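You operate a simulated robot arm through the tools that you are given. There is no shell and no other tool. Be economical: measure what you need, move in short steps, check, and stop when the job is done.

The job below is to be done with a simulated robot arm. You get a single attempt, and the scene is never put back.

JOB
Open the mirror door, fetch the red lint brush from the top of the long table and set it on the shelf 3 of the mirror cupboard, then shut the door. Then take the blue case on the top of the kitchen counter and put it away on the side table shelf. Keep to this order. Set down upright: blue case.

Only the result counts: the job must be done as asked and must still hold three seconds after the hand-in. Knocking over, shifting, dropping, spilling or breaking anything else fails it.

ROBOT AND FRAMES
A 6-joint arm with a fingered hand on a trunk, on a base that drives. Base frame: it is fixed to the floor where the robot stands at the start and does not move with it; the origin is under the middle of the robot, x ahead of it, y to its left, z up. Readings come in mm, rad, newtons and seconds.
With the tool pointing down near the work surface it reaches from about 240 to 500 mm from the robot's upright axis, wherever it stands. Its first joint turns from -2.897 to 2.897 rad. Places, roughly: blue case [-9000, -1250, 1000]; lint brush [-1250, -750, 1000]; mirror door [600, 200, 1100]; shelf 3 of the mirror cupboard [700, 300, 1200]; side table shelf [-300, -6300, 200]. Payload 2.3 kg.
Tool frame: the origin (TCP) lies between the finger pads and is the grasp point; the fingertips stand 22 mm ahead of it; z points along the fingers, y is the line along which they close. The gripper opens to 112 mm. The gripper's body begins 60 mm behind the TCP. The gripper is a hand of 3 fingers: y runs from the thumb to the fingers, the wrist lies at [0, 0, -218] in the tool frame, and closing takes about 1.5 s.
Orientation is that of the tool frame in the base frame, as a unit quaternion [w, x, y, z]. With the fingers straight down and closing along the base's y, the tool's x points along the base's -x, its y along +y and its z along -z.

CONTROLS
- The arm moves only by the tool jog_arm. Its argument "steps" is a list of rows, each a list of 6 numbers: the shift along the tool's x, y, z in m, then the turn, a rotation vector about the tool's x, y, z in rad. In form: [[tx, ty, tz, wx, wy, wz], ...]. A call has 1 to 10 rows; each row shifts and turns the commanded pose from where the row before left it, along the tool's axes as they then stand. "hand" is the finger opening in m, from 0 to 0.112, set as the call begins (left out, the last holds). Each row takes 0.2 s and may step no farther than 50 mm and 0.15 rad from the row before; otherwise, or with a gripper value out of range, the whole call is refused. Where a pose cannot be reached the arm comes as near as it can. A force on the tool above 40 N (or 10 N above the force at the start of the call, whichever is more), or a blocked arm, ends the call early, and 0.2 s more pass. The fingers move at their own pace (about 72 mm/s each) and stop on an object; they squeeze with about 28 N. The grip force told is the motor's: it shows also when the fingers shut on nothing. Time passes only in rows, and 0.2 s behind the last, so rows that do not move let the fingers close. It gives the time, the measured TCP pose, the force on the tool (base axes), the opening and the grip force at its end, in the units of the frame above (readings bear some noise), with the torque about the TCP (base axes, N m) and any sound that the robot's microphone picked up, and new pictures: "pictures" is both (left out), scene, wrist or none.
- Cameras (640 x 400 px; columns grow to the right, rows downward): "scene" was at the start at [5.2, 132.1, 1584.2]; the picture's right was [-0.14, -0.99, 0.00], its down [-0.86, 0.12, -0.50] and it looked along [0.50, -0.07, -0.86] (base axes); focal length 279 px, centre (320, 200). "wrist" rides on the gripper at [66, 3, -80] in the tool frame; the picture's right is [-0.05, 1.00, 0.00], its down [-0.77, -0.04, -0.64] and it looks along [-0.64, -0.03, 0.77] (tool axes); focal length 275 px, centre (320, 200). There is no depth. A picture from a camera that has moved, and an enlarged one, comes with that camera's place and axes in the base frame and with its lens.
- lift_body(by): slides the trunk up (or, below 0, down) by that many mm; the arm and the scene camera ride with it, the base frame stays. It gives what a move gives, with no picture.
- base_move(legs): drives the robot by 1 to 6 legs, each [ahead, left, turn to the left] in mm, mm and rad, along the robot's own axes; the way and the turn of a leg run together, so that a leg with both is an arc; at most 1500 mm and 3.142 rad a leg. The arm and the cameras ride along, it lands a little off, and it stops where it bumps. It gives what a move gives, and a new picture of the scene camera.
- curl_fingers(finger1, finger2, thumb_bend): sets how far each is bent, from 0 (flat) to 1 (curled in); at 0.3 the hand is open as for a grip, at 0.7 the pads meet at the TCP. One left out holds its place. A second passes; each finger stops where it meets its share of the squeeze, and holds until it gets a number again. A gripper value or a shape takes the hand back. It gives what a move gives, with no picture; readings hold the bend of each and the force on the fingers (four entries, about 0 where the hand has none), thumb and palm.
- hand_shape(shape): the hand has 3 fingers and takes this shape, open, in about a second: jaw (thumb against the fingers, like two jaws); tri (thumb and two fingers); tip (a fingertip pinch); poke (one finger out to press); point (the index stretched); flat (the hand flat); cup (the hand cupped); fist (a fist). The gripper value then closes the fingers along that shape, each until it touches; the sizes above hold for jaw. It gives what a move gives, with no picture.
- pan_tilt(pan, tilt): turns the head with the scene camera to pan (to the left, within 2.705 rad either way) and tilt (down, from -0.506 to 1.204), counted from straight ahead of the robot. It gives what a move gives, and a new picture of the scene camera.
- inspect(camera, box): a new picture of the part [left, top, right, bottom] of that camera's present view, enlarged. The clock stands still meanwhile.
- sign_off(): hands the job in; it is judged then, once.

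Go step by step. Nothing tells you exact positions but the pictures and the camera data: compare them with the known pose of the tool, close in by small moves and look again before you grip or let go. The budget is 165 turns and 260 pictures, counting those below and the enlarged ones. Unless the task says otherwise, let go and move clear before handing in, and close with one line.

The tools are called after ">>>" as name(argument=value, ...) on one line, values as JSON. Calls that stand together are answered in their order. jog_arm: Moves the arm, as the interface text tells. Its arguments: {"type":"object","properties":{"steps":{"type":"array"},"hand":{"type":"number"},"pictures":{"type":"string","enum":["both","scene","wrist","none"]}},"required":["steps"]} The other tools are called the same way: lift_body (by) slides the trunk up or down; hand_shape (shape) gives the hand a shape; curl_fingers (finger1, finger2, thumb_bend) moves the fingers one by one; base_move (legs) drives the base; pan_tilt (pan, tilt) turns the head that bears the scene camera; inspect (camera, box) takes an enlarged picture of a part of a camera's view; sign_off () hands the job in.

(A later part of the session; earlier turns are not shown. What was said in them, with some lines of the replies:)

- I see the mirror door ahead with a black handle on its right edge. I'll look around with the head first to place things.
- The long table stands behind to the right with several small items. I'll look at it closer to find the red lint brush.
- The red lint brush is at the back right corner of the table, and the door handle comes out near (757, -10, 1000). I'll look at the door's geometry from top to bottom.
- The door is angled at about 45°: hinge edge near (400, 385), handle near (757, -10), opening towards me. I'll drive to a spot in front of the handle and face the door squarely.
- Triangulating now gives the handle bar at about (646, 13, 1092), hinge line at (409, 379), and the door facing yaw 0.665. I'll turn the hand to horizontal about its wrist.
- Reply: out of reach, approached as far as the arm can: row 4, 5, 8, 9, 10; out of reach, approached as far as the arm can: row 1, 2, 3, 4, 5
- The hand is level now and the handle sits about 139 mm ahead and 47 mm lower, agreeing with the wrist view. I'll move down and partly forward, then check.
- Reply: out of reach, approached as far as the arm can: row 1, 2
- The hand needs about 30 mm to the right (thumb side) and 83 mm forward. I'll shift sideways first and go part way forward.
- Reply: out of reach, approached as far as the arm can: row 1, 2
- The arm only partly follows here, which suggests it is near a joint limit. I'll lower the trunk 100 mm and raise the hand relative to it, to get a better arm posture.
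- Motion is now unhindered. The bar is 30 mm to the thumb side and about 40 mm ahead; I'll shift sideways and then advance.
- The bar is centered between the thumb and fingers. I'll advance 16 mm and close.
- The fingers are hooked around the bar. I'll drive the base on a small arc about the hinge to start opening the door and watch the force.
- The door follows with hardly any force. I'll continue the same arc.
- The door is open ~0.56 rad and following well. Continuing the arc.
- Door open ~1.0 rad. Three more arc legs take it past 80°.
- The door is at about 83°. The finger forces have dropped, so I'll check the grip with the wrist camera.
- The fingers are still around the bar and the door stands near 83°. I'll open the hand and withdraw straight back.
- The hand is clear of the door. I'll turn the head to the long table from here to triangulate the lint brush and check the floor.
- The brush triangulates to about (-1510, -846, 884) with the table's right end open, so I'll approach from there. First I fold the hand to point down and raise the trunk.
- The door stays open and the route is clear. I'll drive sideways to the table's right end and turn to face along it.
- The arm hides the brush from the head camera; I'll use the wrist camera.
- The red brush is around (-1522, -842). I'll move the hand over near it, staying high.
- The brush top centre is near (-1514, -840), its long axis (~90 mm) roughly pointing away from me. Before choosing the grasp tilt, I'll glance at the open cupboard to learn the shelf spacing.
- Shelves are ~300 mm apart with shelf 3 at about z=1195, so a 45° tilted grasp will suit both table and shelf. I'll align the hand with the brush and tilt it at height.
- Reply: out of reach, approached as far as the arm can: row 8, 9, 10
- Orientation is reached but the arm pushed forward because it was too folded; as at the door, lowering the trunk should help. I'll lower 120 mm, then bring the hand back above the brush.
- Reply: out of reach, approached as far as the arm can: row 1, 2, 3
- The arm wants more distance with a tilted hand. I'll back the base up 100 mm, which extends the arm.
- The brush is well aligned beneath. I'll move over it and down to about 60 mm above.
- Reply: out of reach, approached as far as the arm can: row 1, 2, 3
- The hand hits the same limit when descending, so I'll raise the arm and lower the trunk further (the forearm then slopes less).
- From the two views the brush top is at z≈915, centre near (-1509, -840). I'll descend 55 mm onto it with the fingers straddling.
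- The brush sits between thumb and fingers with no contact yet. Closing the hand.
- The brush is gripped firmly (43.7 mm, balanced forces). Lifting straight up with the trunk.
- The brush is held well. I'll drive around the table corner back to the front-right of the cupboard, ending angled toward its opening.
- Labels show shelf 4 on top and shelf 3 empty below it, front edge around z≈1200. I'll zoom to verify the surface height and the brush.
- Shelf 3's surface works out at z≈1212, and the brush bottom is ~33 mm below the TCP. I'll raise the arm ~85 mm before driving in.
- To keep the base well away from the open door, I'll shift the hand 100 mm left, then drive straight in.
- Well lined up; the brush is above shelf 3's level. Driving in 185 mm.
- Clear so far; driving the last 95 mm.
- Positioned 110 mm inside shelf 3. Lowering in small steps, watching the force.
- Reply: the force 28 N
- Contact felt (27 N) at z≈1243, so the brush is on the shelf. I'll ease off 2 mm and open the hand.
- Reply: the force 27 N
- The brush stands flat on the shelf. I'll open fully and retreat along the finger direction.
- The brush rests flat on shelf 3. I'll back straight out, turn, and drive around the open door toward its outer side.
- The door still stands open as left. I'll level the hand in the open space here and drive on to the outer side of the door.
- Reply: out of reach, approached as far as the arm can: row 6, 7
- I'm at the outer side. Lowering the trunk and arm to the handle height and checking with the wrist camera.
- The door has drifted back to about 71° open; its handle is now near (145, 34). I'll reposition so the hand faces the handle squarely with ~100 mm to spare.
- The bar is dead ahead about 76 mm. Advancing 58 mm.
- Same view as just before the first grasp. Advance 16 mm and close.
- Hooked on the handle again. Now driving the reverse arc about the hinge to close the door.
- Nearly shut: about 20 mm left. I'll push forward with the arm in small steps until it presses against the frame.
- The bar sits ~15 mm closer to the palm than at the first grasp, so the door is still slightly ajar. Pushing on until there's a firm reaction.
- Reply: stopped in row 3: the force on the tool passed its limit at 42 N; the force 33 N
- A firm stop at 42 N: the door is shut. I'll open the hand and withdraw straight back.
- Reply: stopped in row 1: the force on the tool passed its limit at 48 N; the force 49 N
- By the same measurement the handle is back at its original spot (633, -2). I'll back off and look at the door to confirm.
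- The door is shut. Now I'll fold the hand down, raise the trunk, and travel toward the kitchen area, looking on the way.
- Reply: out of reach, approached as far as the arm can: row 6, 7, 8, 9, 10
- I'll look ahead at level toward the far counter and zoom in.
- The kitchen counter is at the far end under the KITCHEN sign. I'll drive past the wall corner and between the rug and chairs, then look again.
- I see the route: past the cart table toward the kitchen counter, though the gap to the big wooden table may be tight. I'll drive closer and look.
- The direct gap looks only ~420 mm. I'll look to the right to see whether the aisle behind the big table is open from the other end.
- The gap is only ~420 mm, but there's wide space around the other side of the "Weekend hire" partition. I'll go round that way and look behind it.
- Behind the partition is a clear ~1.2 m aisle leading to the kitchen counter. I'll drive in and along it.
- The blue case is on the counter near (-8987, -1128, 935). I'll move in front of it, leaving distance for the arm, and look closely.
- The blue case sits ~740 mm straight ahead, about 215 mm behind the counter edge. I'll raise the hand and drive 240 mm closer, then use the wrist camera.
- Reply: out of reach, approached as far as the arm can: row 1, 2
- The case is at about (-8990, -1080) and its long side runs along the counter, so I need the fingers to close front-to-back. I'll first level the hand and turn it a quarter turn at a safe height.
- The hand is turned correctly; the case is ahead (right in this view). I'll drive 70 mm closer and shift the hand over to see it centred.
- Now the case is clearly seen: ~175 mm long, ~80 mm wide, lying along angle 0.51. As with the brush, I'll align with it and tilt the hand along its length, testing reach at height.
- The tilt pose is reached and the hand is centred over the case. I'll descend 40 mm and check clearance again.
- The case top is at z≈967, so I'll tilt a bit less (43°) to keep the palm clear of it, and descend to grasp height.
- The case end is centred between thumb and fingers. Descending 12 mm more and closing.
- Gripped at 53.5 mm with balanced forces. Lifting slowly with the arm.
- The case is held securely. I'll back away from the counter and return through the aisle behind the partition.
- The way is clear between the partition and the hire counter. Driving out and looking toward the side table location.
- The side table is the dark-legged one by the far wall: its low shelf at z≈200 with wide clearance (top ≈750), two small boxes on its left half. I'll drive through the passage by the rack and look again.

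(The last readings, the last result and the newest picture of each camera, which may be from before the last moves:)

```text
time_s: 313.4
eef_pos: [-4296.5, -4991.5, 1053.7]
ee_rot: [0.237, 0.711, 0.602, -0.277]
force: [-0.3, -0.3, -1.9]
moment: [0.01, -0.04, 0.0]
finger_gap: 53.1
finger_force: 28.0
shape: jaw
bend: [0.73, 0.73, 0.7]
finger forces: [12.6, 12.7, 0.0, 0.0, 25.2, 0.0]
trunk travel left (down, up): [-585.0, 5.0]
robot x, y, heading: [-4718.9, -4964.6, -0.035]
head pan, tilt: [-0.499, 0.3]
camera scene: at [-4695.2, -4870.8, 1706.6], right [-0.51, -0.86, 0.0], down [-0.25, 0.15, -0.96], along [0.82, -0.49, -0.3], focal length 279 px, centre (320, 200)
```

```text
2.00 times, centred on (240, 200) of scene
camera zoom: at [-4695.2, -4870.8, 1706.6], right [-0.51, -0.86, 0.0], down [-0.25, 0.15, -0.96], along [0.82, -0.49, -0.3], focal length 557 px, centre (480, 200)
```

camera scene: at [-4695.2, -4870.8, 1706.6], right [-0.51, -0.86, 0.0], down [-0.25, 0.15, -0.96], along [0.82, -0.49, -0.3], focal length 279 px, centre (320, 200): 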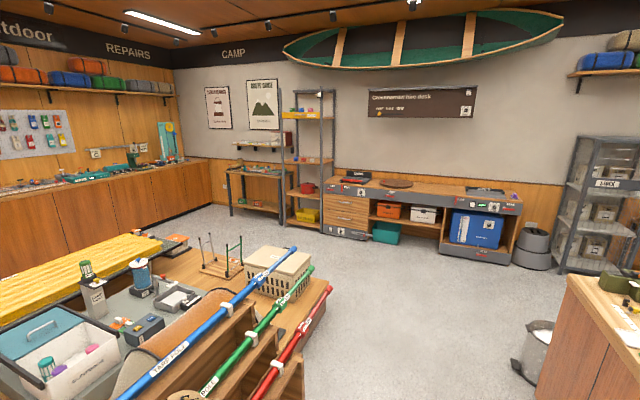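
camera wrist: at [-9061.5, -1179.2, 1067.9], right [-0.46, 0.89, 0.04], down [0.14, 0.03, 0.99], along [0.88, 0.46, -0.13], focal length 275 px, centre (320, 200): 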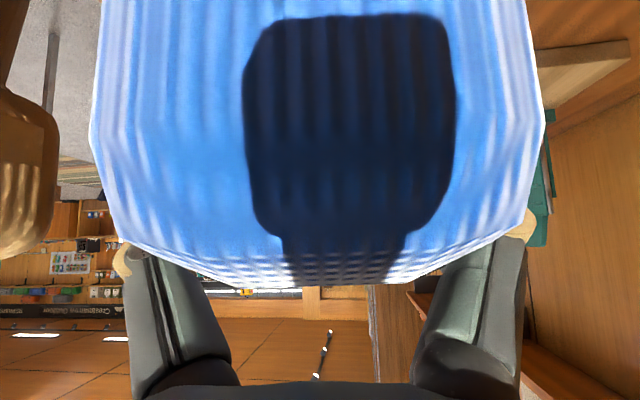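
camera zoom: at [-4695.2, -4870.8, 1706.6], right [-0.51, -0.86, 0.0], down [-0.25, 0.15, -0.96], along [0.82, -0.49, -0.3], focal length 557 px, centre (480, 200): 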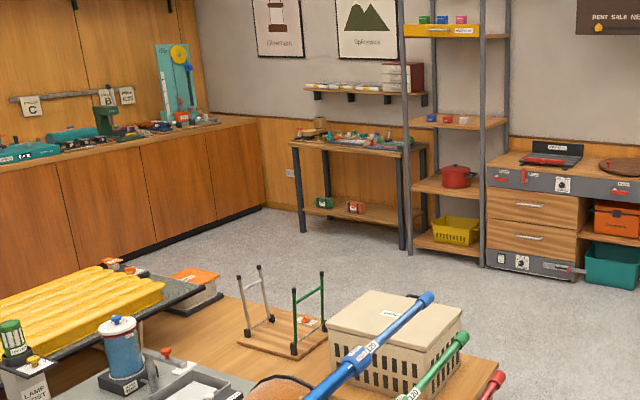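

I now have the layout: the plinth must be passed on its right, and the shelf's free part is its right end. I'll turn to face the wall squarely and drive around the plinth.

>>> base_move(legs=[[0, 0, -0.909], [1042, 193, 0], [1042, 193, 0]])

>>> pan_tilt(pan=0.6, tilt=0.4)

```text
time_s: 326.3
eef_pos: [-2944.9, -6794.0, 1052.1]
ee_rot: [0.091, 0.903, 0.228, -0.353]
force: [-0.2, 0.3, -1.8]
moment: [-0.02, -0.03, 0.0]
finger_gap: 53.3
finger_force: 27.8
shape: jaw
bend: [0.73, 0.73, 0.7]
finger forces: [12.3, 12.7, 0.1, 0.0, 25.3, 0.0]
trunk travel left (down, up): [-585.0, 5.0]
robot x, y, heading: [-3186.8, -6450.6, -0.942]
head pan, tilt: [-0.499, 0.3]
camera scene: at [-3094.9, -6406.6, 1706.5], right [-0.99, -0.13, 0.0], down [-0.04, 0.29, -0.96], along [0.12, -0.95, -0.3], focal length 279 px, centre (320, 200)
```

scene: 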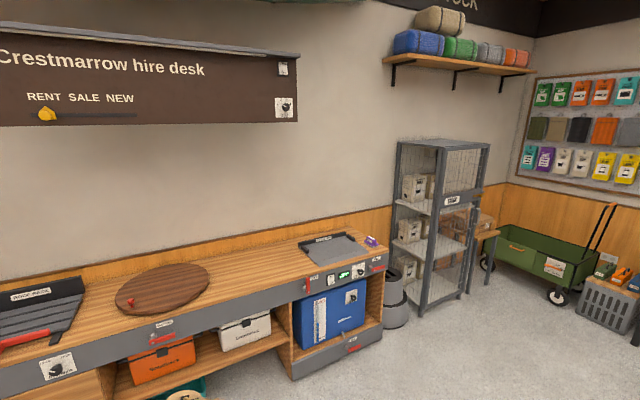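

```text
time_s: 327.6
eef_pos: [-2945.3, -6793.8, 1051.9]
ee_rot: [0.09, 0.903, 0.227, -0.353]
force: [0.2, 0.0, -0.9]
moment: [-0.03, 0.02, 0.03]
finger_gap: 53.2
finger_force: 28.0
shape: jaw
bend: [0.73, 0.73, 0.7]
finger forces: [12.5, 12.7, 0.0, 0.1, 25.2, 0.0]
trunk travel left (down, up): [-585.0, 5.0]
robot x, y, heading: [-3184.6, -6443.5, -0.946]
head pan, tilt: [0.6, 0.4]
camera scene: at [-3019.7, -6345.3, 1697.3], right [-0.34, -0.94, 0.0], down [-0.37, 0.13, -0.92], along [0.87, -0.31, -0.39], focal length 279 px, centre (320, 200)
```

scene: 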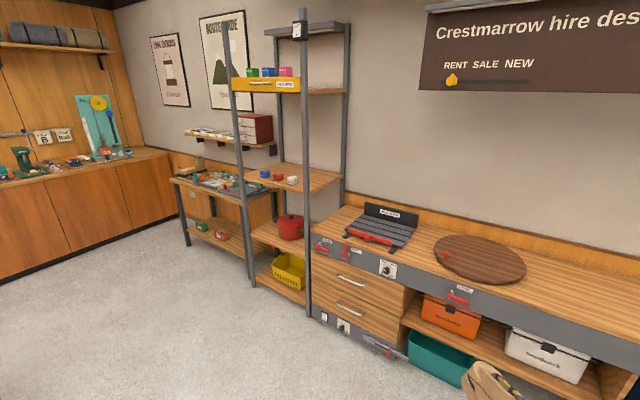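

The corridor in front of the desk and table is clear. I'll go forward then slide left until I'm in front of the table's right end.

>>> base_move(legs=[[500, 0, 0], [0, 1000, 0], [0, 1000, 0]])

>>> pan_tilt(pan=0.0, tilt=0.8)

```text
time_s: 340.1
eef_pos: [-1042.1, -6015.4, 1052.8]
ee_rot: [0.095, 0.901, 0.236, -0.353]
force: [0.8, -0.1, -1.8]
moment: [0.05, -0.01, -0.01]
finger_gap: 53.2
finger_force: 27.9
shape: jaw
bend: [0.73, 0.73, 0.7]
finger forces: [12.4, 12.7, 0.0, 0.1, 25.2, 0.0]
trunk travel left (down, up): [-585.0, 5.0]
robot x, y, heading: [-1286.5, -5669.7, -0.935]
head pan, tilt: [0.6, 0.4]
camera scene: at [-1123.3, -5568.0, 1697.3], right [-0.32, -0.95, 0.0], down [-0.37, 0.13, -0.92], along [0.87, -0.3, -0.39], focal length 279 px, centre (320, 200)
```

scene: 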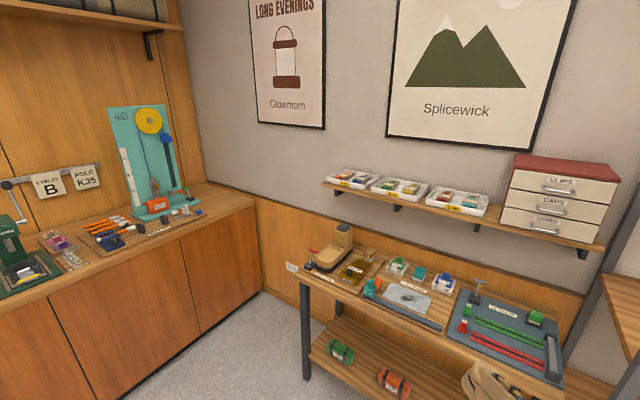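

```text
time_s: 341.1
eef_pos: [-1042.8, -6014.2, 1052.2]
ee_rot: [0.094, 0.901, 0.235, -0.353]
force: [-0.1, -0.4, -2.4]
moment: [-0.01, -0.03, -0.01]
finger_gap: 52.8
finger_force: 28.1
shape: jaw
bend: [0.73, 0.73, 0.7]
finger forces: [12.5, 12.7, 0.1, 0.0, 25.2, 0.1]
trunk travel left (down, up): [-585.0, 5.0]
robot x, y, heading: [-1280.7, -5673.5, -0.927]
head pan, tilt: [0.0, 0.799]
camera scene: at [-1162.8, -5602.8, 1662.2], right [-0.8, -0.6, 0.0], down [-0.43, 0.57, -0.7], along [0.42, -0.56, -0.72], focal length 279 px, centre (320, 200)
```

scene: 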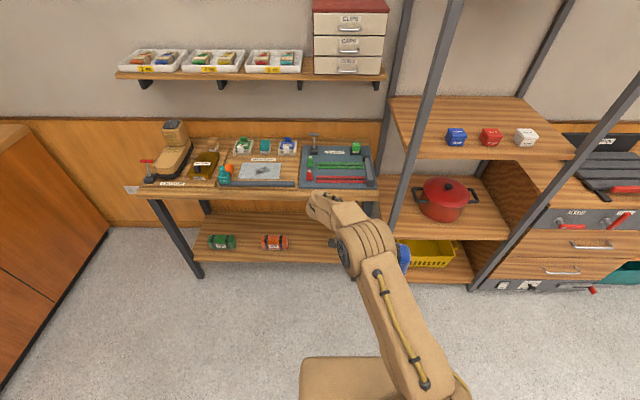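

I'm in front of the table: the two small boxes are on the shelf's left half, and its right part is free. I'll lower the trunk fully here and test the low reach before going in.

>>> lift_body(by=-585)

>>> jog_arm(steps=[[0.017, 0, 0.0183, 0, 0, 0], [0.017, 0, 0.0183, 0, 0, 0], [0.017, 0, 0.0183, 0, 0, 0], [0.017, 0, 0.0183, 0, 0, 0], [0.017, 0, 0.0183, 0, 0, 0]], pictures="scene")

```text
refused: -585 is not a number from -400 to 400
```

```text
time_s: 342.3
eef_pos: [-1039.4, -6015.4, 928.4]
ee_rot: [0.093, 0.901, 0.235, -0.354]
force: [-0.5, -0.3, -1.2]
moment: [0.05, 0.02, -0.01]
finger_gap: 52.9
finger_force: 28.0
shape: jaw
bend: [0.73, 0.73, 0.7]
finger forces: [12.6, 12.8, 0.0, 0.0, 25.3, 0.0]
trunk travel left (down, up): [-585.0, 5.0]
robot x, y, heading: [-1284.6, -5667.9, -0.926]
head pan, tilt: [0.0, 0.799]
camera scene: at [-1162.7, -5603.0, 1662.2], right [-0.8, -0.6, 0.0], down [-0.43, 0.57, -0.7], along [0.42, -0.56, -0.72], focal length 279 px, centre (320, 200)
```

scene: 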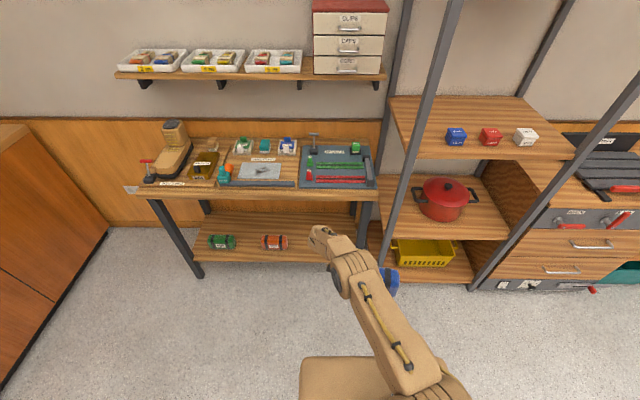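

The arm descends fine. Lowering the trunk in two steps.

>>> lift_body(by=-400)

>>> lift_body(by=-185)

>>> jog_arm(steps=[[0.0136, 0, 0.0146, 0, 0, 0], [0.0136, 0, 0.0146, 0, 0, 0]], pictures="both")

```text
time_s: 346.1
eef_pos: [-1041.3, -6014.6, 528.3]
ee_rot: [0.095, 0.901, 0.234, -0.353]
force: [-0.1, 0.0, -1.8]
moment: [0.0, -0.01, 0.03]
finger_gap: 53.1
finger_force: 27.9
shape: jaw
bend: [0.73, 0.73, 0.7]
finger forces: [12.6, 12.7, 0.1, 0.1, 25.3, 0.1]
trunk travel left (down, up): [-185.0, 405.0]
robot x, y, heading: [-1286.0, -5672.9, -0.928]
head pan, tilt: [0.0, 0.799]
```

```text
time_s: 348.2
eef_pos: [-1042.1, -6016.8, 342.4]
ee_rot: [0.093, 0.901, 0.234, -0.352]
force: [0.6, -0.7, -2.1]
moment: [-0.03, 0.02, 0.01]
finger_gap: 53.1
finger_force: 28.5
shape: jaw
bend: [0.73, 0.73, 0.7]
finger forces: [12.6, 12.7, 0.0, 0.1, 25.2, 0.1]
trunk travel left (down, up): [0.0, 590.0]
robot x, y, heading: [-1282.7, -5669.7, -0.934]
head pan, tilt: [0.0, 0.799]
```

```text
time_s: 348.8
eef_pos: [-1042.4, -6014.3, 302.7]
ee_rot: [0.094, 0.901, 0.235, -0.353]
force: [0.4, 0.1, -1.1]
moment: [0.01, 0.0, 0.0]
finger_gap: 52.9
finger_force: 28.2
shape: jaw
bend: [0.73, 0.73, 0.7]
finger forces: [12.6, 12.7, 0.0, 0.0, 25.3, 0.0]
trunk travel left (down, up): [0.0, 590.0]
robot x, y, heading: [-1287.2, -5670.5, -0.932]
head pan, tilt: [0.0, 0.799]
camera scene: at [-1163.1, -5602.7, 1077.2], right [-0.8, -0.6, 0.0], down [-0.43, 0.57, -0.7], along [0.42, -0.56, -0.72], focal length 279 px, centre (320, 200)
camera wrist: at [-950.6, -5967.0, 317.7], right [0.46, -0.89, 0.03], down [-0.14, -0.03, 0.99], along [-0.88, -0.46, -0.14], focal length 275 px, centre (320, 200)
```

scene: 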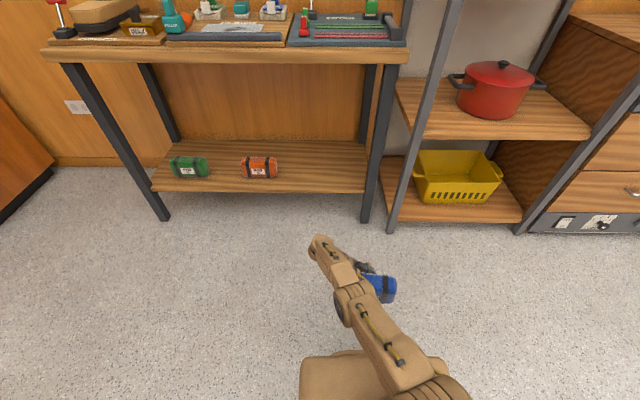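
wrist: 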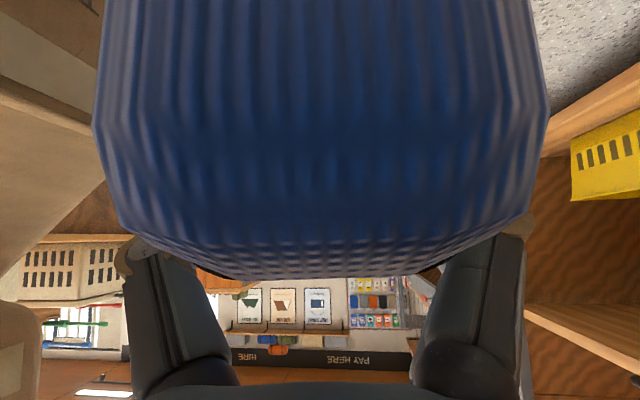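

A clear view: shelf surface at z≈198, free on the right. I'll shift left 109 mm and drive in part-way.

>>> base_move(legs=[[0, 109, 0], [430, 0, 0]])

>>> inspect(camera="wrist", box=[0, 0, 640, 400])

```text
time_s: 352.2
eef_pos: [-697.7, -6294.2, 303.9]
ee_rot: [0.094, 0.901, 0.234, -0.352]
force: [0.6, 0.4, -2.0]
moment: [0.0, 0.02, 0.0]
finger_gap: 52.7
finger_force: 27.8
shape: jaw
bend: [0.73, 0.73, 0.7]
finger forces: [12.6, 12.7, 0.0, 0.1, 25.3, 0.0]
trunk travel left (down, up): [0.0, 590.0]
robot x, y, heading: [-940.6, -5949.1, -0.932]
head pan, tilt: [0.0, 0.799]
camera scene: at [-819.1, -5883.2, 1077.2], right [-0.8, -0.6, 0.0], down [-0.43, 0.57, -0.7], along [0.42, -0.56, -0.72], focal length 279 px, centre (320, 200)
```

scene: 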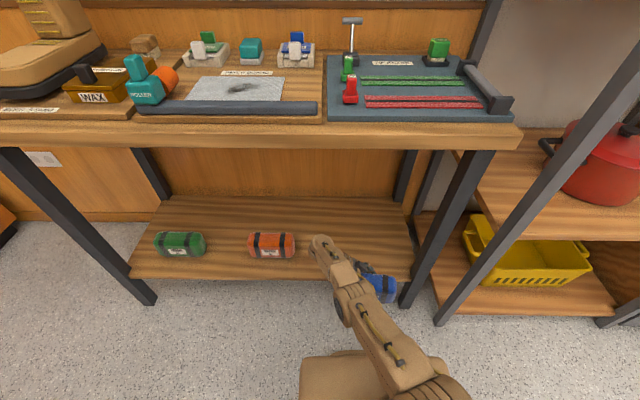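

```text
1.00 times, centred on (320, 200) of wrist (not enlarged: the box is as wide or as high as the picture)
camera zoom: at [-606.2, -6247.8, 318.1], right [0.46, -0.89, 0.04], down [-0.14, -0.03, 0.99], along [-0.88, -0.46, -0.14], focal length 275 px, centre (320, 200)
```

zoom: 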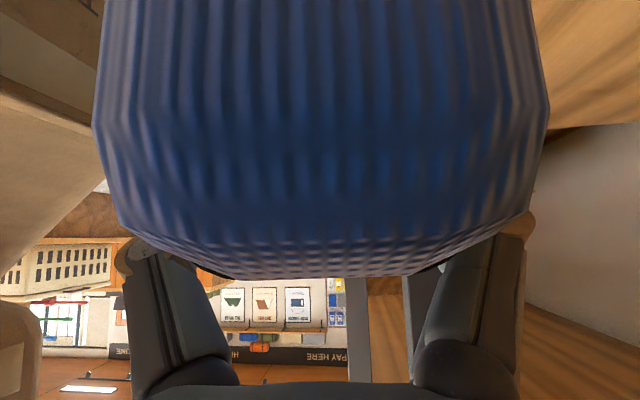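

Good clearance to the right leg. Driving in the remaining 180 mm in two steps.

>>> base_move(legs=[[100, 0, 0]])

>>> base_move(legs=[[80, 0, 0]])

>>> pan_tilt(pan=0.35, tilt=0.85)

```text
time_s: 353.4
eef_pos: [-637.8, -6374.4, 303.4]
ee_rot: [0.093, 0.902, 0.234, -0.351]
force: [-0.3, 0.3, -1.4]
moment: [-0.02, -0.01, -0.02]
finger_gap: 52.7
finger_force: 28.2
shape: jaw
bend: [0.73, 0.73, 0.7]
finger forces: [12.6, 12.7, 0.0, 0.0, 25.4, 0.0]
trunk travel left (down, up): [0.0, 590.0]
robot x, y, heading: [-884.2, -6030.4, -0.931]
head pan, tilt: [0.0, 0.799]
camera scene: at [-759.4, -5963.3, 1077.2], right [-0.8, -0.6, 0.0], down [-0.43, 0.57, -0.7], along [0.42, -0.56, -0.72], focal length 279 px, centre (320, 200)
```

scene: 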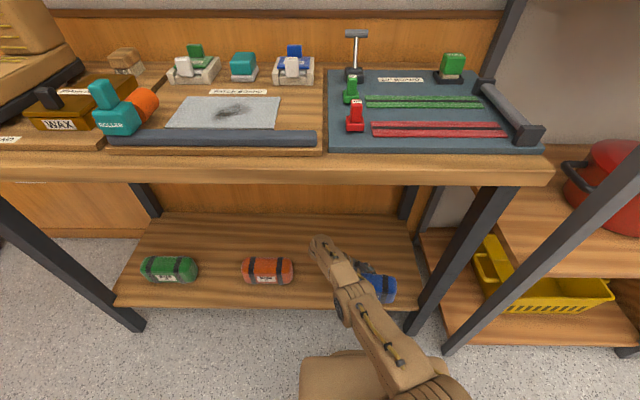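

```text
time_s: 354.4
eef_pos: [-590.9, -6438.7, 303.5]
ee_rot: [0.093, 0.902, 0.234, -0.352]
force: [-0.3, -0.5, -1.9]
moment: [0.01, 0.01, -0.02]
finger_gap: 52.9
finger_force: 27.8
shape: jaw
bend: [0.73, 0.73, 0.7]
finger forces: [12.7, 12.7, 0.0, 0.0, 25.4, 0.0]
trunk travel left (down, up): [0.0, 590.0]
robot x, y, heading: [-834.0, -6096.1, -0.933]
head pan, tilt: [0.0, 0.799]
camera scene: at [-711.8, -6027.1, 1077.2], right [-0.8, -0.6, 0.0], down [-0.43, 0.57, -0.7], along [0.42, -0.56, -0.72], focal length 279 px, centre (320, 200)
```

scene: 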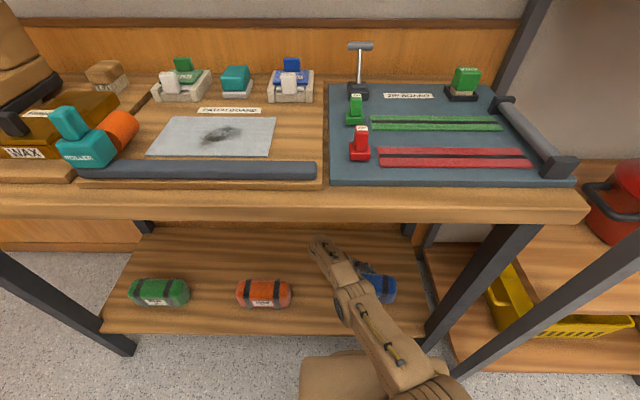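

```text
time_s: 355.2
eef_pos: [-589.8, -6438.4, 303.2]
ee_rot: [0.093, 0.901, 0.233, -0.352]
force: [0.6, 1.2, -1.9]
moment: [-0.01, 0.0, 0.0]
finger_gap: 52.7
finger_force: 28.3
shape: jaw
bend: [0.73, 0.73, 0.7]
finger forces: [12.6, 12.7, 0.1, 0.0, 25.3, 0.0]
trunk travel left (down, up): [0.0, 590.0]
robot x, y, heading: [-836.4, -6095.8, -0.932]
head pan, tilt: [0.351, 0.85]
camera scene: at [-694.6, -6005.3, 1073.2], right [-0.55, -0.84, 0.0], down [-0.63, 0.41, -0.66], along [0.55, -0.36, -0.75], focal length 279 px, centre (320, 200)
```

scene: 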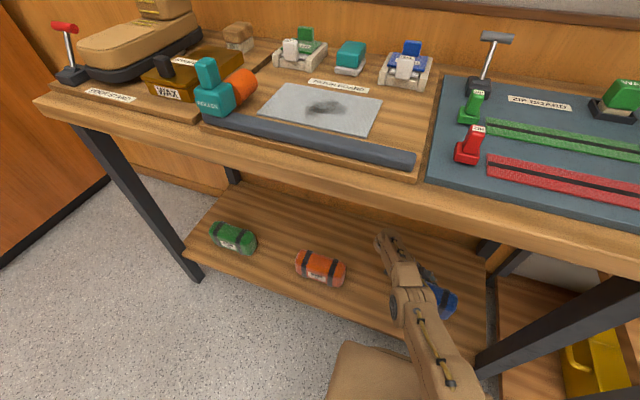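

The case is over the free part of the shelf. Lowering 36 mm, then in fine steps.

>>> jog_arm(steps=[[0.0061, 0, 0.0066, 0, 0, 0], [0.0061, 0, 0.0066, 0, 0, 0], [0.0061, 0, 0.0066, 0, 0, 0], [0.0061, 0, 0.0066, 0, 0, 0]], pictures="none")

>>> jog_arm(steps=[[0.0027, 0, 0.0029, 0, 0, 0], [0.0027, 0, 0.0029, 0, 0, 0]], pictures="both")

```text
time_s: 356.1
eef_pos: [-595.2, -6432.6, 285.7]
ee_rot: [0.103, 0.901, 0.234, -0.35]
force: [-0.8, 1.4, 31.3]
moment: [0.14, 0.11, -0.18]
finger_gap: 52.6
finger_force: 27.6
shape: jaw
bend: [0.74, 0.73, 0.71]
finger forces: [18.3, 13.2, 0.0, 0.0, 30.9, 0.1]
out of reach, approached as far as the arm can: row 1, 3, 4
trunk travel left (down, up): [0.0, 590.0]
robot x, y, heading: [-834.7, -6092.1, -0.93]
head pan, tilt: [0.351, 0.85]
stopped in row 4: the force on the tool passed its limit at 49 N (the readings are from after the stop); the commanded pose is now the measured one
```

```text
time_s: 356.4
eef_pos: [-594.3, -6434.5, 285.4]
ee_rot: [0.105, 0.901, 0.233, -0.35]
force: [-2.8, 4.1, 32.7]
moment: [0.23, 0.24, -0.19]
finger_gap: 53.2
finger_force: 28.2
shape: jaw
bend: [0.74, 0.74, 0.71]
finger forces: [17.0, 12.7, 0.0, 0.0, 31.7, 0.1]
trunk travel left (down, up): [0.0, 590.0]
robot x, y, heading: [-834.9, -6097.4, -0.929]
head pan, tilt: [0.351, 0.85]
stopped in row 1: the force on the tool passed its limit at 46 N (the readings are from after the stop); the commanded pose is now the measured one
camera scene: at [-696.7, -6002.2, 1073.4], right [-0.55, -0.84, 0.0], down [-0.63, 0.41, -0.66], along [0.55, -0.36, -0.75], focal length 279 px, centre (320, 200)
camera wrist: at [-504.3, -6386.3, 300.2], right [0.46, -0.88, 0.06], down [-0.15, -0.01, 0.99], along [-0.87, -0.47, -0.14], focal length 275 px, centre (320, 200)
```

scene: 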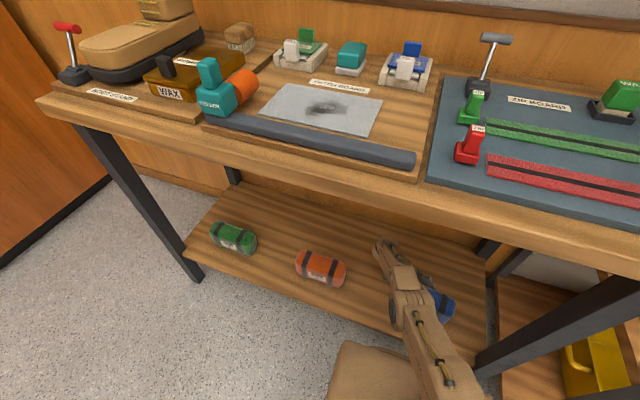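
wrist: 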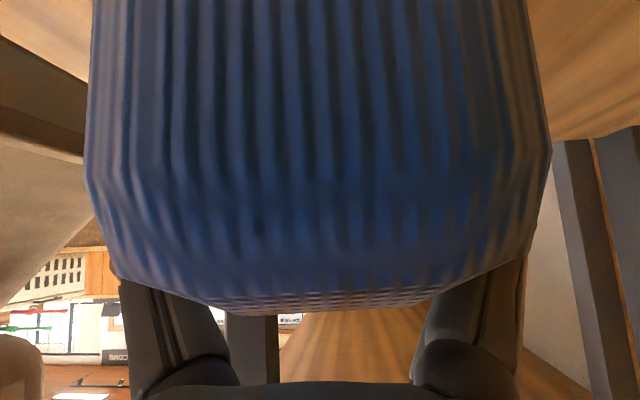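

Contact at z≈286 (the case is taller below the grip than I assumed: bottom ≈ shelf 200). I'll ease off 3 mm and check the force.

>>> jog_arm(steps=[[-0.002, 0, -0.0022, 0, 0, 0], [0, 0, 0, 0, 0, 0]], pictures="wrist")

>>> inspect(camera="scene", box=[340, 210, 500, 310])

```text
time_s: 357.0
eef_pos: [-595.2, -6433.8, 286.3]
ee_rot: [0.103, 0.902, 0.234, -0.349]
force: [1.6, -0.1, 15.6]
moment: [0.15, 0.09, -0.08]
finger_gap: 52.7
finger_force: 28.1
shape: jaw
bend: [0.74, 0.74, 0.71]
finger forces: [16.5, 14.3, 0.0, 0.0, 28.2, 0.0]
trunk travel left (down, up): [0.0, 590.0]
robot x, y, heading: [-838.7, -6096.5, -0.926]
head pan, tilt: [0.351, 0.85]
camera wrist: at [-504.6, -6386.0, 301.1], right [0.46, -0.89, 0.05], down [-0.15, -0.02, 0.99], along [-0.87, -0.47, -0.14], focal length 275 px, centre (320, 200)
```

wrist: 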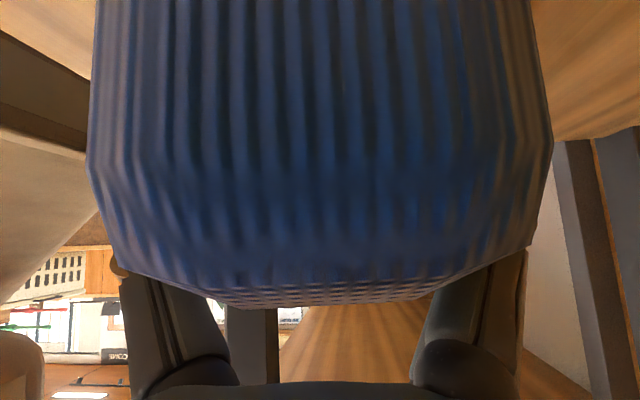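

```text
4.00 times, centred on (420, 260) of scene
camera zoom: at [-695.4, -6004.0, 1073.0], right [-0.55, -0.84, 0.0], down [-0.63, 0.41, -0.66], along [0.55, -0.36, -0.75], focal length 1114 px, centre (-80, -40)
```

zoom: 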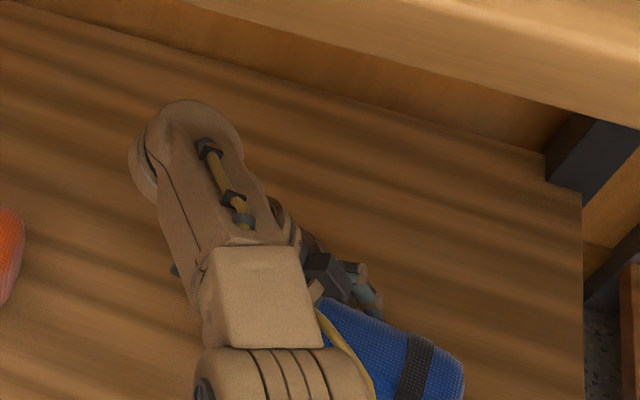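

The case slid up slightly in the grip, confirming it is standing on the shelf. I'll ease off 2 mm more and then open the hand.

>>> jog_arm(steps=[[-0.0014, 0, -0.0015, 0, 0, 0], [0, 0, 0, 0, 0, 0]], pictures="none")

>>> jog_arm(steps=[[0, 0, 0, 0, 0, 0], [0, 0, 0, 0, 0, 0], [0, 0, 0, 0, 0, 0], [0, 0, 0, 0, 0, 0], [0, 0, 0, 0, 0, 0]], hand=0.1, pictures="both")

```text
time_s: 357.6
eef_pos: [-594.5, -6434.4, 287.5]
ee_rot: [0.102, 0.901, 0.234, -0.349]
force: [0.7, 0.5, 0.1]
moment: [0.1, -0.01, -0.05]
finger_gap: 52.8
finger_force: 27.9
shape: jaw
bend: [0.74, 0.73, 0.71]
finger forces: [14.2, 13.3, 0.0, 0.0, 27.7, 0.0]
trunk travel left (down, up): [0.0, 590.0]
robot x, y, heading: [-836.5, -6097.2, -0.932]
head pan, tilt: [0.351, 0.85]
```

```text
time_s: 358.8
eef_pos: [-595.7, -6434.0, 287.9]
ee_rot: [0.101, 0.902, 0.234, -0.349]
force: [-0.2, 0.5, -0.3]
moment: [0.0, 0.02, 0.03]
finger_gap: 99.7
finger_force: 0.0
shape: jaw
bend: [0.49, 0.49, 0.45]
finger forces: [0.1, 0.1, 0.1, 0.0, 0.0, 0.0]
trunk travel left (down, up): [0.0, 590.0]
robot x, y, heading: [-836.2, -6095.9, -0.929]
head pan, tilt: [0.351, 0.85]
camera scene: at [-694.7, -6005.1, 1073.2], right [-0.55, -0.84, 0.0], down [-0.63, 0.41, -0.66], along [0.55, -0.36, -0.75], focal length 279 px, centre (320, 200)
camera wrist: at [-504.5, -6386.3, 302.5], right [0.46, -0.89, 0.05], down [-0.14, -0.02, 0.99], along [-0.87, -0.46, -0.14], focal length 275 px, centre (320, 200)
```

scene: 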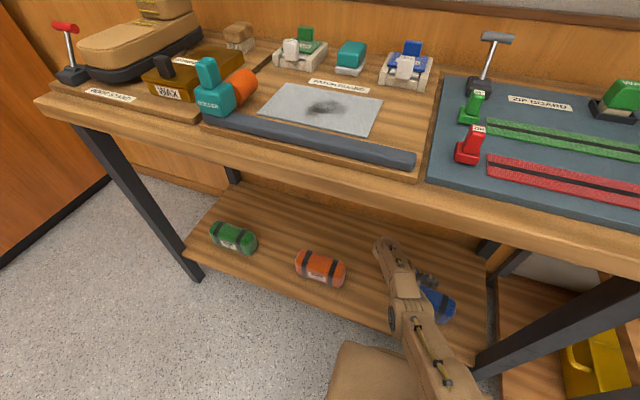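
wrist: 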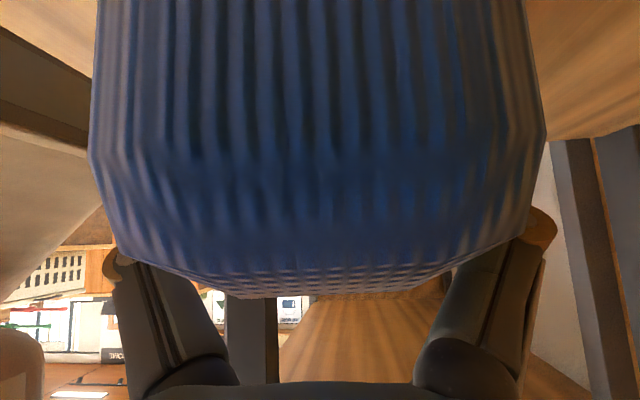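

The case stands by itself, force zero. Opening fully and retreating along the finger axis (up and to the left).

>>> jog_arm(steps=[[0, 0, 0, 0, 0, 0], [0, 0, -0.012, 0, 0, 0], [0, 0, -0.02, 0, 0, 0], [0, 0, -0.02, 0, 0, 0], [0, 0, -0.02, 0, 0, 0], [0, 0, -0.02, 0, 0, 0]], hand=0.112, pictures="both")

```text
time_s: 360.2
eef_pos: [-542.2, -6399.8, 354.9]
ee_rot: [0.101, 0.902, 0.234, -0.349]
force: [-0.3, 0.1, -0.3]
moment: [-0.01, -0.01, -0.02]
finger_gap: 112.2
finger_force: 0.0
shape: jaw
bend: [0.3, 0.3, 0.3]
finger forces: [0.0, 0.0, 0.0, 0.0, 0.1, 0.0]
trunk travel left (down, up): [0.0, 590.0]
robot x, y, heading: [-836.1, -6094.2, -0.931]
head pan, tilt: [0.351, 0.85]
camera scene: at [-694.6, -6005.1, 1073.2], right [-0.55, -0.84, 0.0], down [-0.63, 0.41, -0.66], along [0.55, -0.36, -0.75], focal length 279 px, centre (320, 200)
camera wrist: at [-452.3, -6352.8, 369.9], right [0.46, -0.89, 0.05], down [-0.14, -0.02, 0.99], along [-0.88, -0.46, -0.14], focal length 275 px, centre (320, 200)
```

scene: 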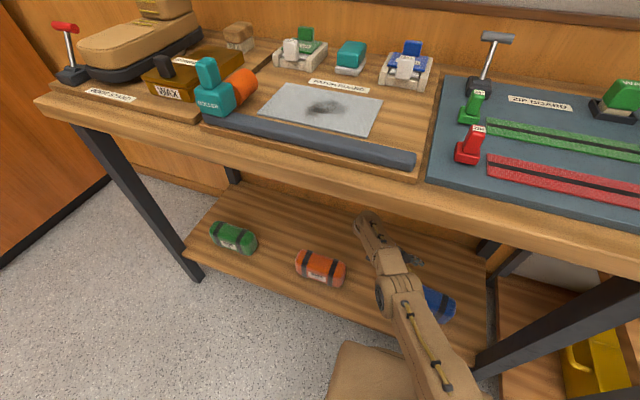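
wrist: 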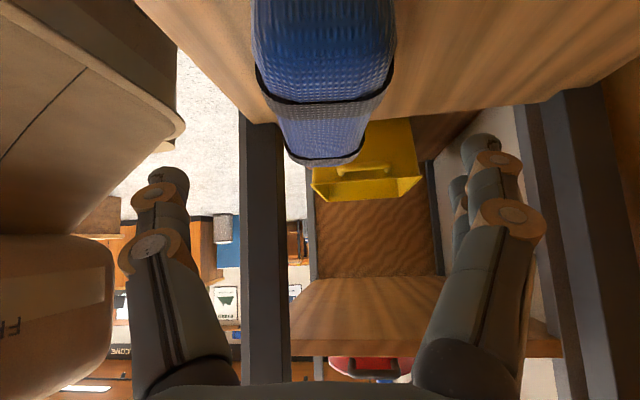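

The case stands upright on the shelf. I'll raise the hand a bit more so the fingers clear its top, then back the base out.

>>> jog_arm(steps=[[-0.007, 0, -0.022, 0, 0, 0], [-0.007, 0, -0.022, 0, 0, 0], [-0.007, 0, -0.02, 0, 0, 0]], pictures="wrist")

>>> base_move(legs=[[-150, 0, 0]])

>>> base_move(legs=[[-400, 0, 0]])

>>> pan_tilt(pan=0.0, tilt=0.7)

>>> inspect(camera="scene", box=[220, 80, 460, 230])

```text
time_s: 361.0
eef_pos: [-520.6, -6384.6, 416.1]
ee_rot: [0.101, 0.901, 0.234, -0.35]
force: [0.0, -0.1, 1.1]
moment: [0.0, 0.02, -0.04]
finger_gap: 112.3
finger_force: 0.0
shape: jaw
bend: [0.3, 0.3, 0.3]
finger forces: [0.0, 0.0, 0.1, 0.0, 0.0, 0.0]
out of reach, approached as far as the arm can: row 3
trunk travel left (down, up): [0.0, 590.0]
robot x, y, heading: [-838.4, -6094.5, -0.93]
head pan, tilt: [0.351, 0.85]
camera wrist: at [-429.8, -6336.3, 430.5], right [0.46, -0.89, 0.05], down [-0.14, -0.02, 0.99], along [-0.88, -0.46, -0.14], focal length 275 px, centre (320, 200)
```

wrist: 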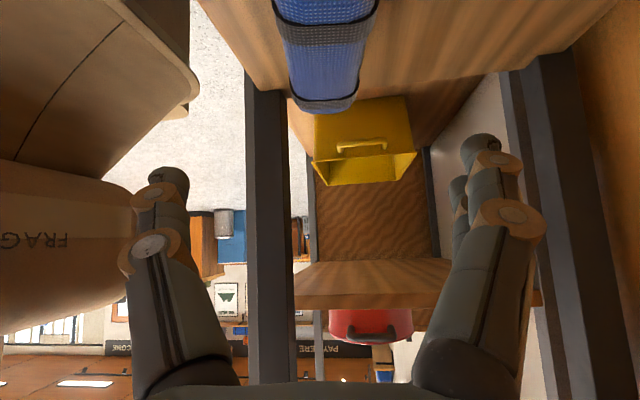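

```text
time_s: 362.4
eef_pos: [-610.5, -6263.5, 415.8]
ee_rot: [0.102, 0.901, 0.234, -0.351]
force: [0.2, 0.1, -0.4]
moment: [-0.01, -0.01, 0.03]
finger_gap: 111.9
finger_force: 0.1
shape: jaw
bend: [0.3, 0.3, 0.3]
finger forces: [0.1, 0.0, 0.1, 0.0, 0.0, 0.1]
trunk travel left (down, up): [0.0, 590.0]
robot x, y, heading: [-920.9, -5976.2, -0.931]
head pan, tilt: [0.351, 0.85]
camera scene: at [-783.9, -5885.4, 1073.2], right [-0.55, -0.84, 0.0], down [-0.63, 0.41, -0.66], along [0.55, -0.36, -0.75], focal length 279 px, centre (320, 200)
```

scene: 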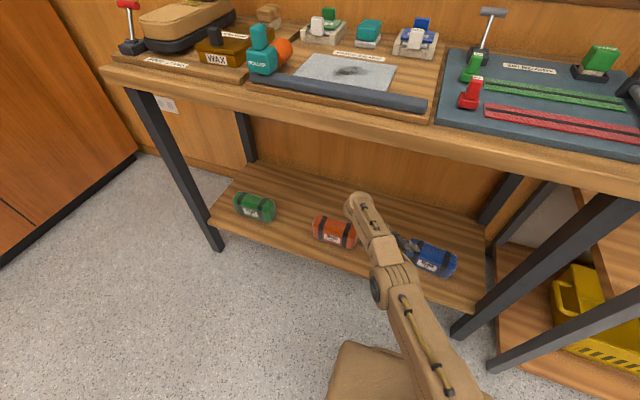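

```text
time_s: 364.9
eef_pos: [-851.3, -5941.9, 414.9]
ee_rot: [0.102, 0.901, 0.234, -0.35]
force: [-0.3, -1.0, -1.5]
moment: [-0.01, 0.03, 0.0]
finger_gap: 111.8
finger_force: 0.1
shape: jaw
bend: [0.3, 0.3, 0.3]
finger forces: [0.0, 0.0, 0.0, 0.0, 0.1, 0.1]
trunk travel left (down, up): [0.0, 590.0]
robot x, y, heading: [-1167.4, -5651.7, -0.93]
head pan, tilt: [0.351, 0.85]
camera scene: at [-1024.4, -5563.1, 1073.2], right [-0.55, -0.84, 0.0], down [-0.63, 0.41, -0.66], along [0.55, -0.36, -0.75], focal length 279 px, centre (320, 200)
```

scene: 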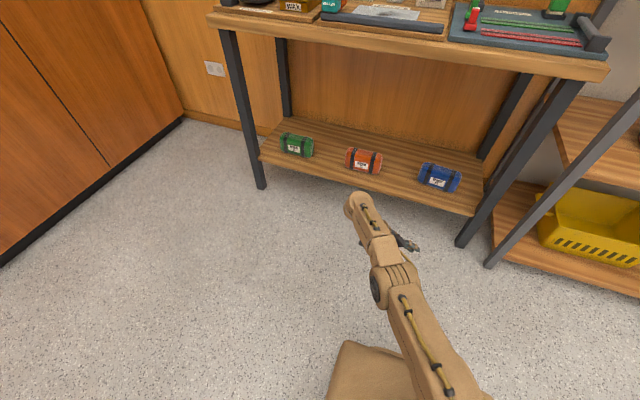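

```text
time_s: 365.7
eef_pos: [-851.9, -5941.8, 416.3]
ee_rot: [0.102, 0.901, 0.234, -0.35]
force: [0.3, 1.5, 0.9]
moment: [-0.04, -0.02, 0.01]
finger_gap: 111.9
finger_force: 0.1
shape: jaw
bend: [0.3, 0.3, 0.3]
finger forces: [0.0, 0.0, 0.0, 0.1, 0.0, 0.0]
trunk travel left (down, up): [0.0, 590.0]
robot x, y, heading: [-1163.6, -5651.4, -0.928]
head pan, tilt: [0.0, 0.7]
camera scene: at [-1039.0, -5588.3, 1085.4], right [-0.8, -0.6, 0.0], down [-0.39, 0.52, -0.76], along [0.46, -0.61, -0.64], focal length 279 px, centre (320, 200)
```

scene: 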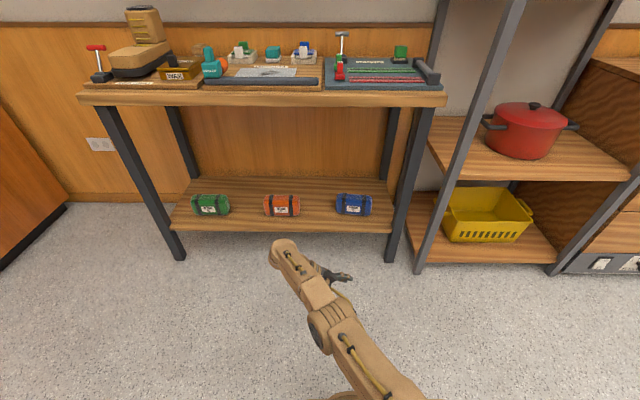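

```text
2.67 times, centred on (340, 155) of scene
camera zoom: at [-1039.0, -5588.3, 1085.4], right [-0.8, -0.6, 0.0], down [-0.39, 0.52, -0.76], along [0.46, -0.61, -0.64], focal length 743 px, centre (267, 320)
```

zoom: 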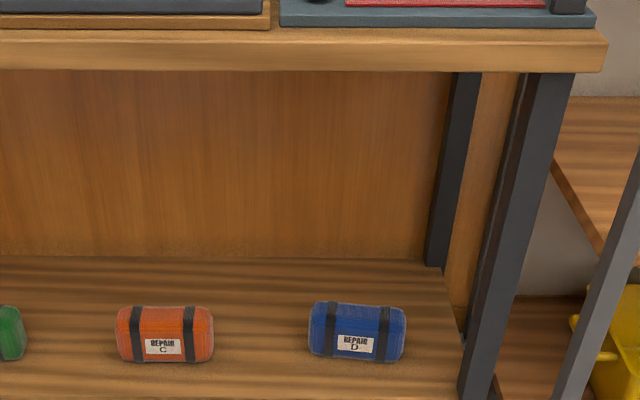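

The blue case stands upright on the side table shelf beside its two siblings with its label right way up. The hand is clear, the door is shut and the brush is on shelf 3, so I'm handing in.

>>> sign_off()

```text
The job is handed in.
```

I've handed in the job: the red lint brush is on shelf 3 of the mirror cupboard, the door is shut, and the blue case stands upright on the side table shelf. I saw nothing else knocked over or shifted.
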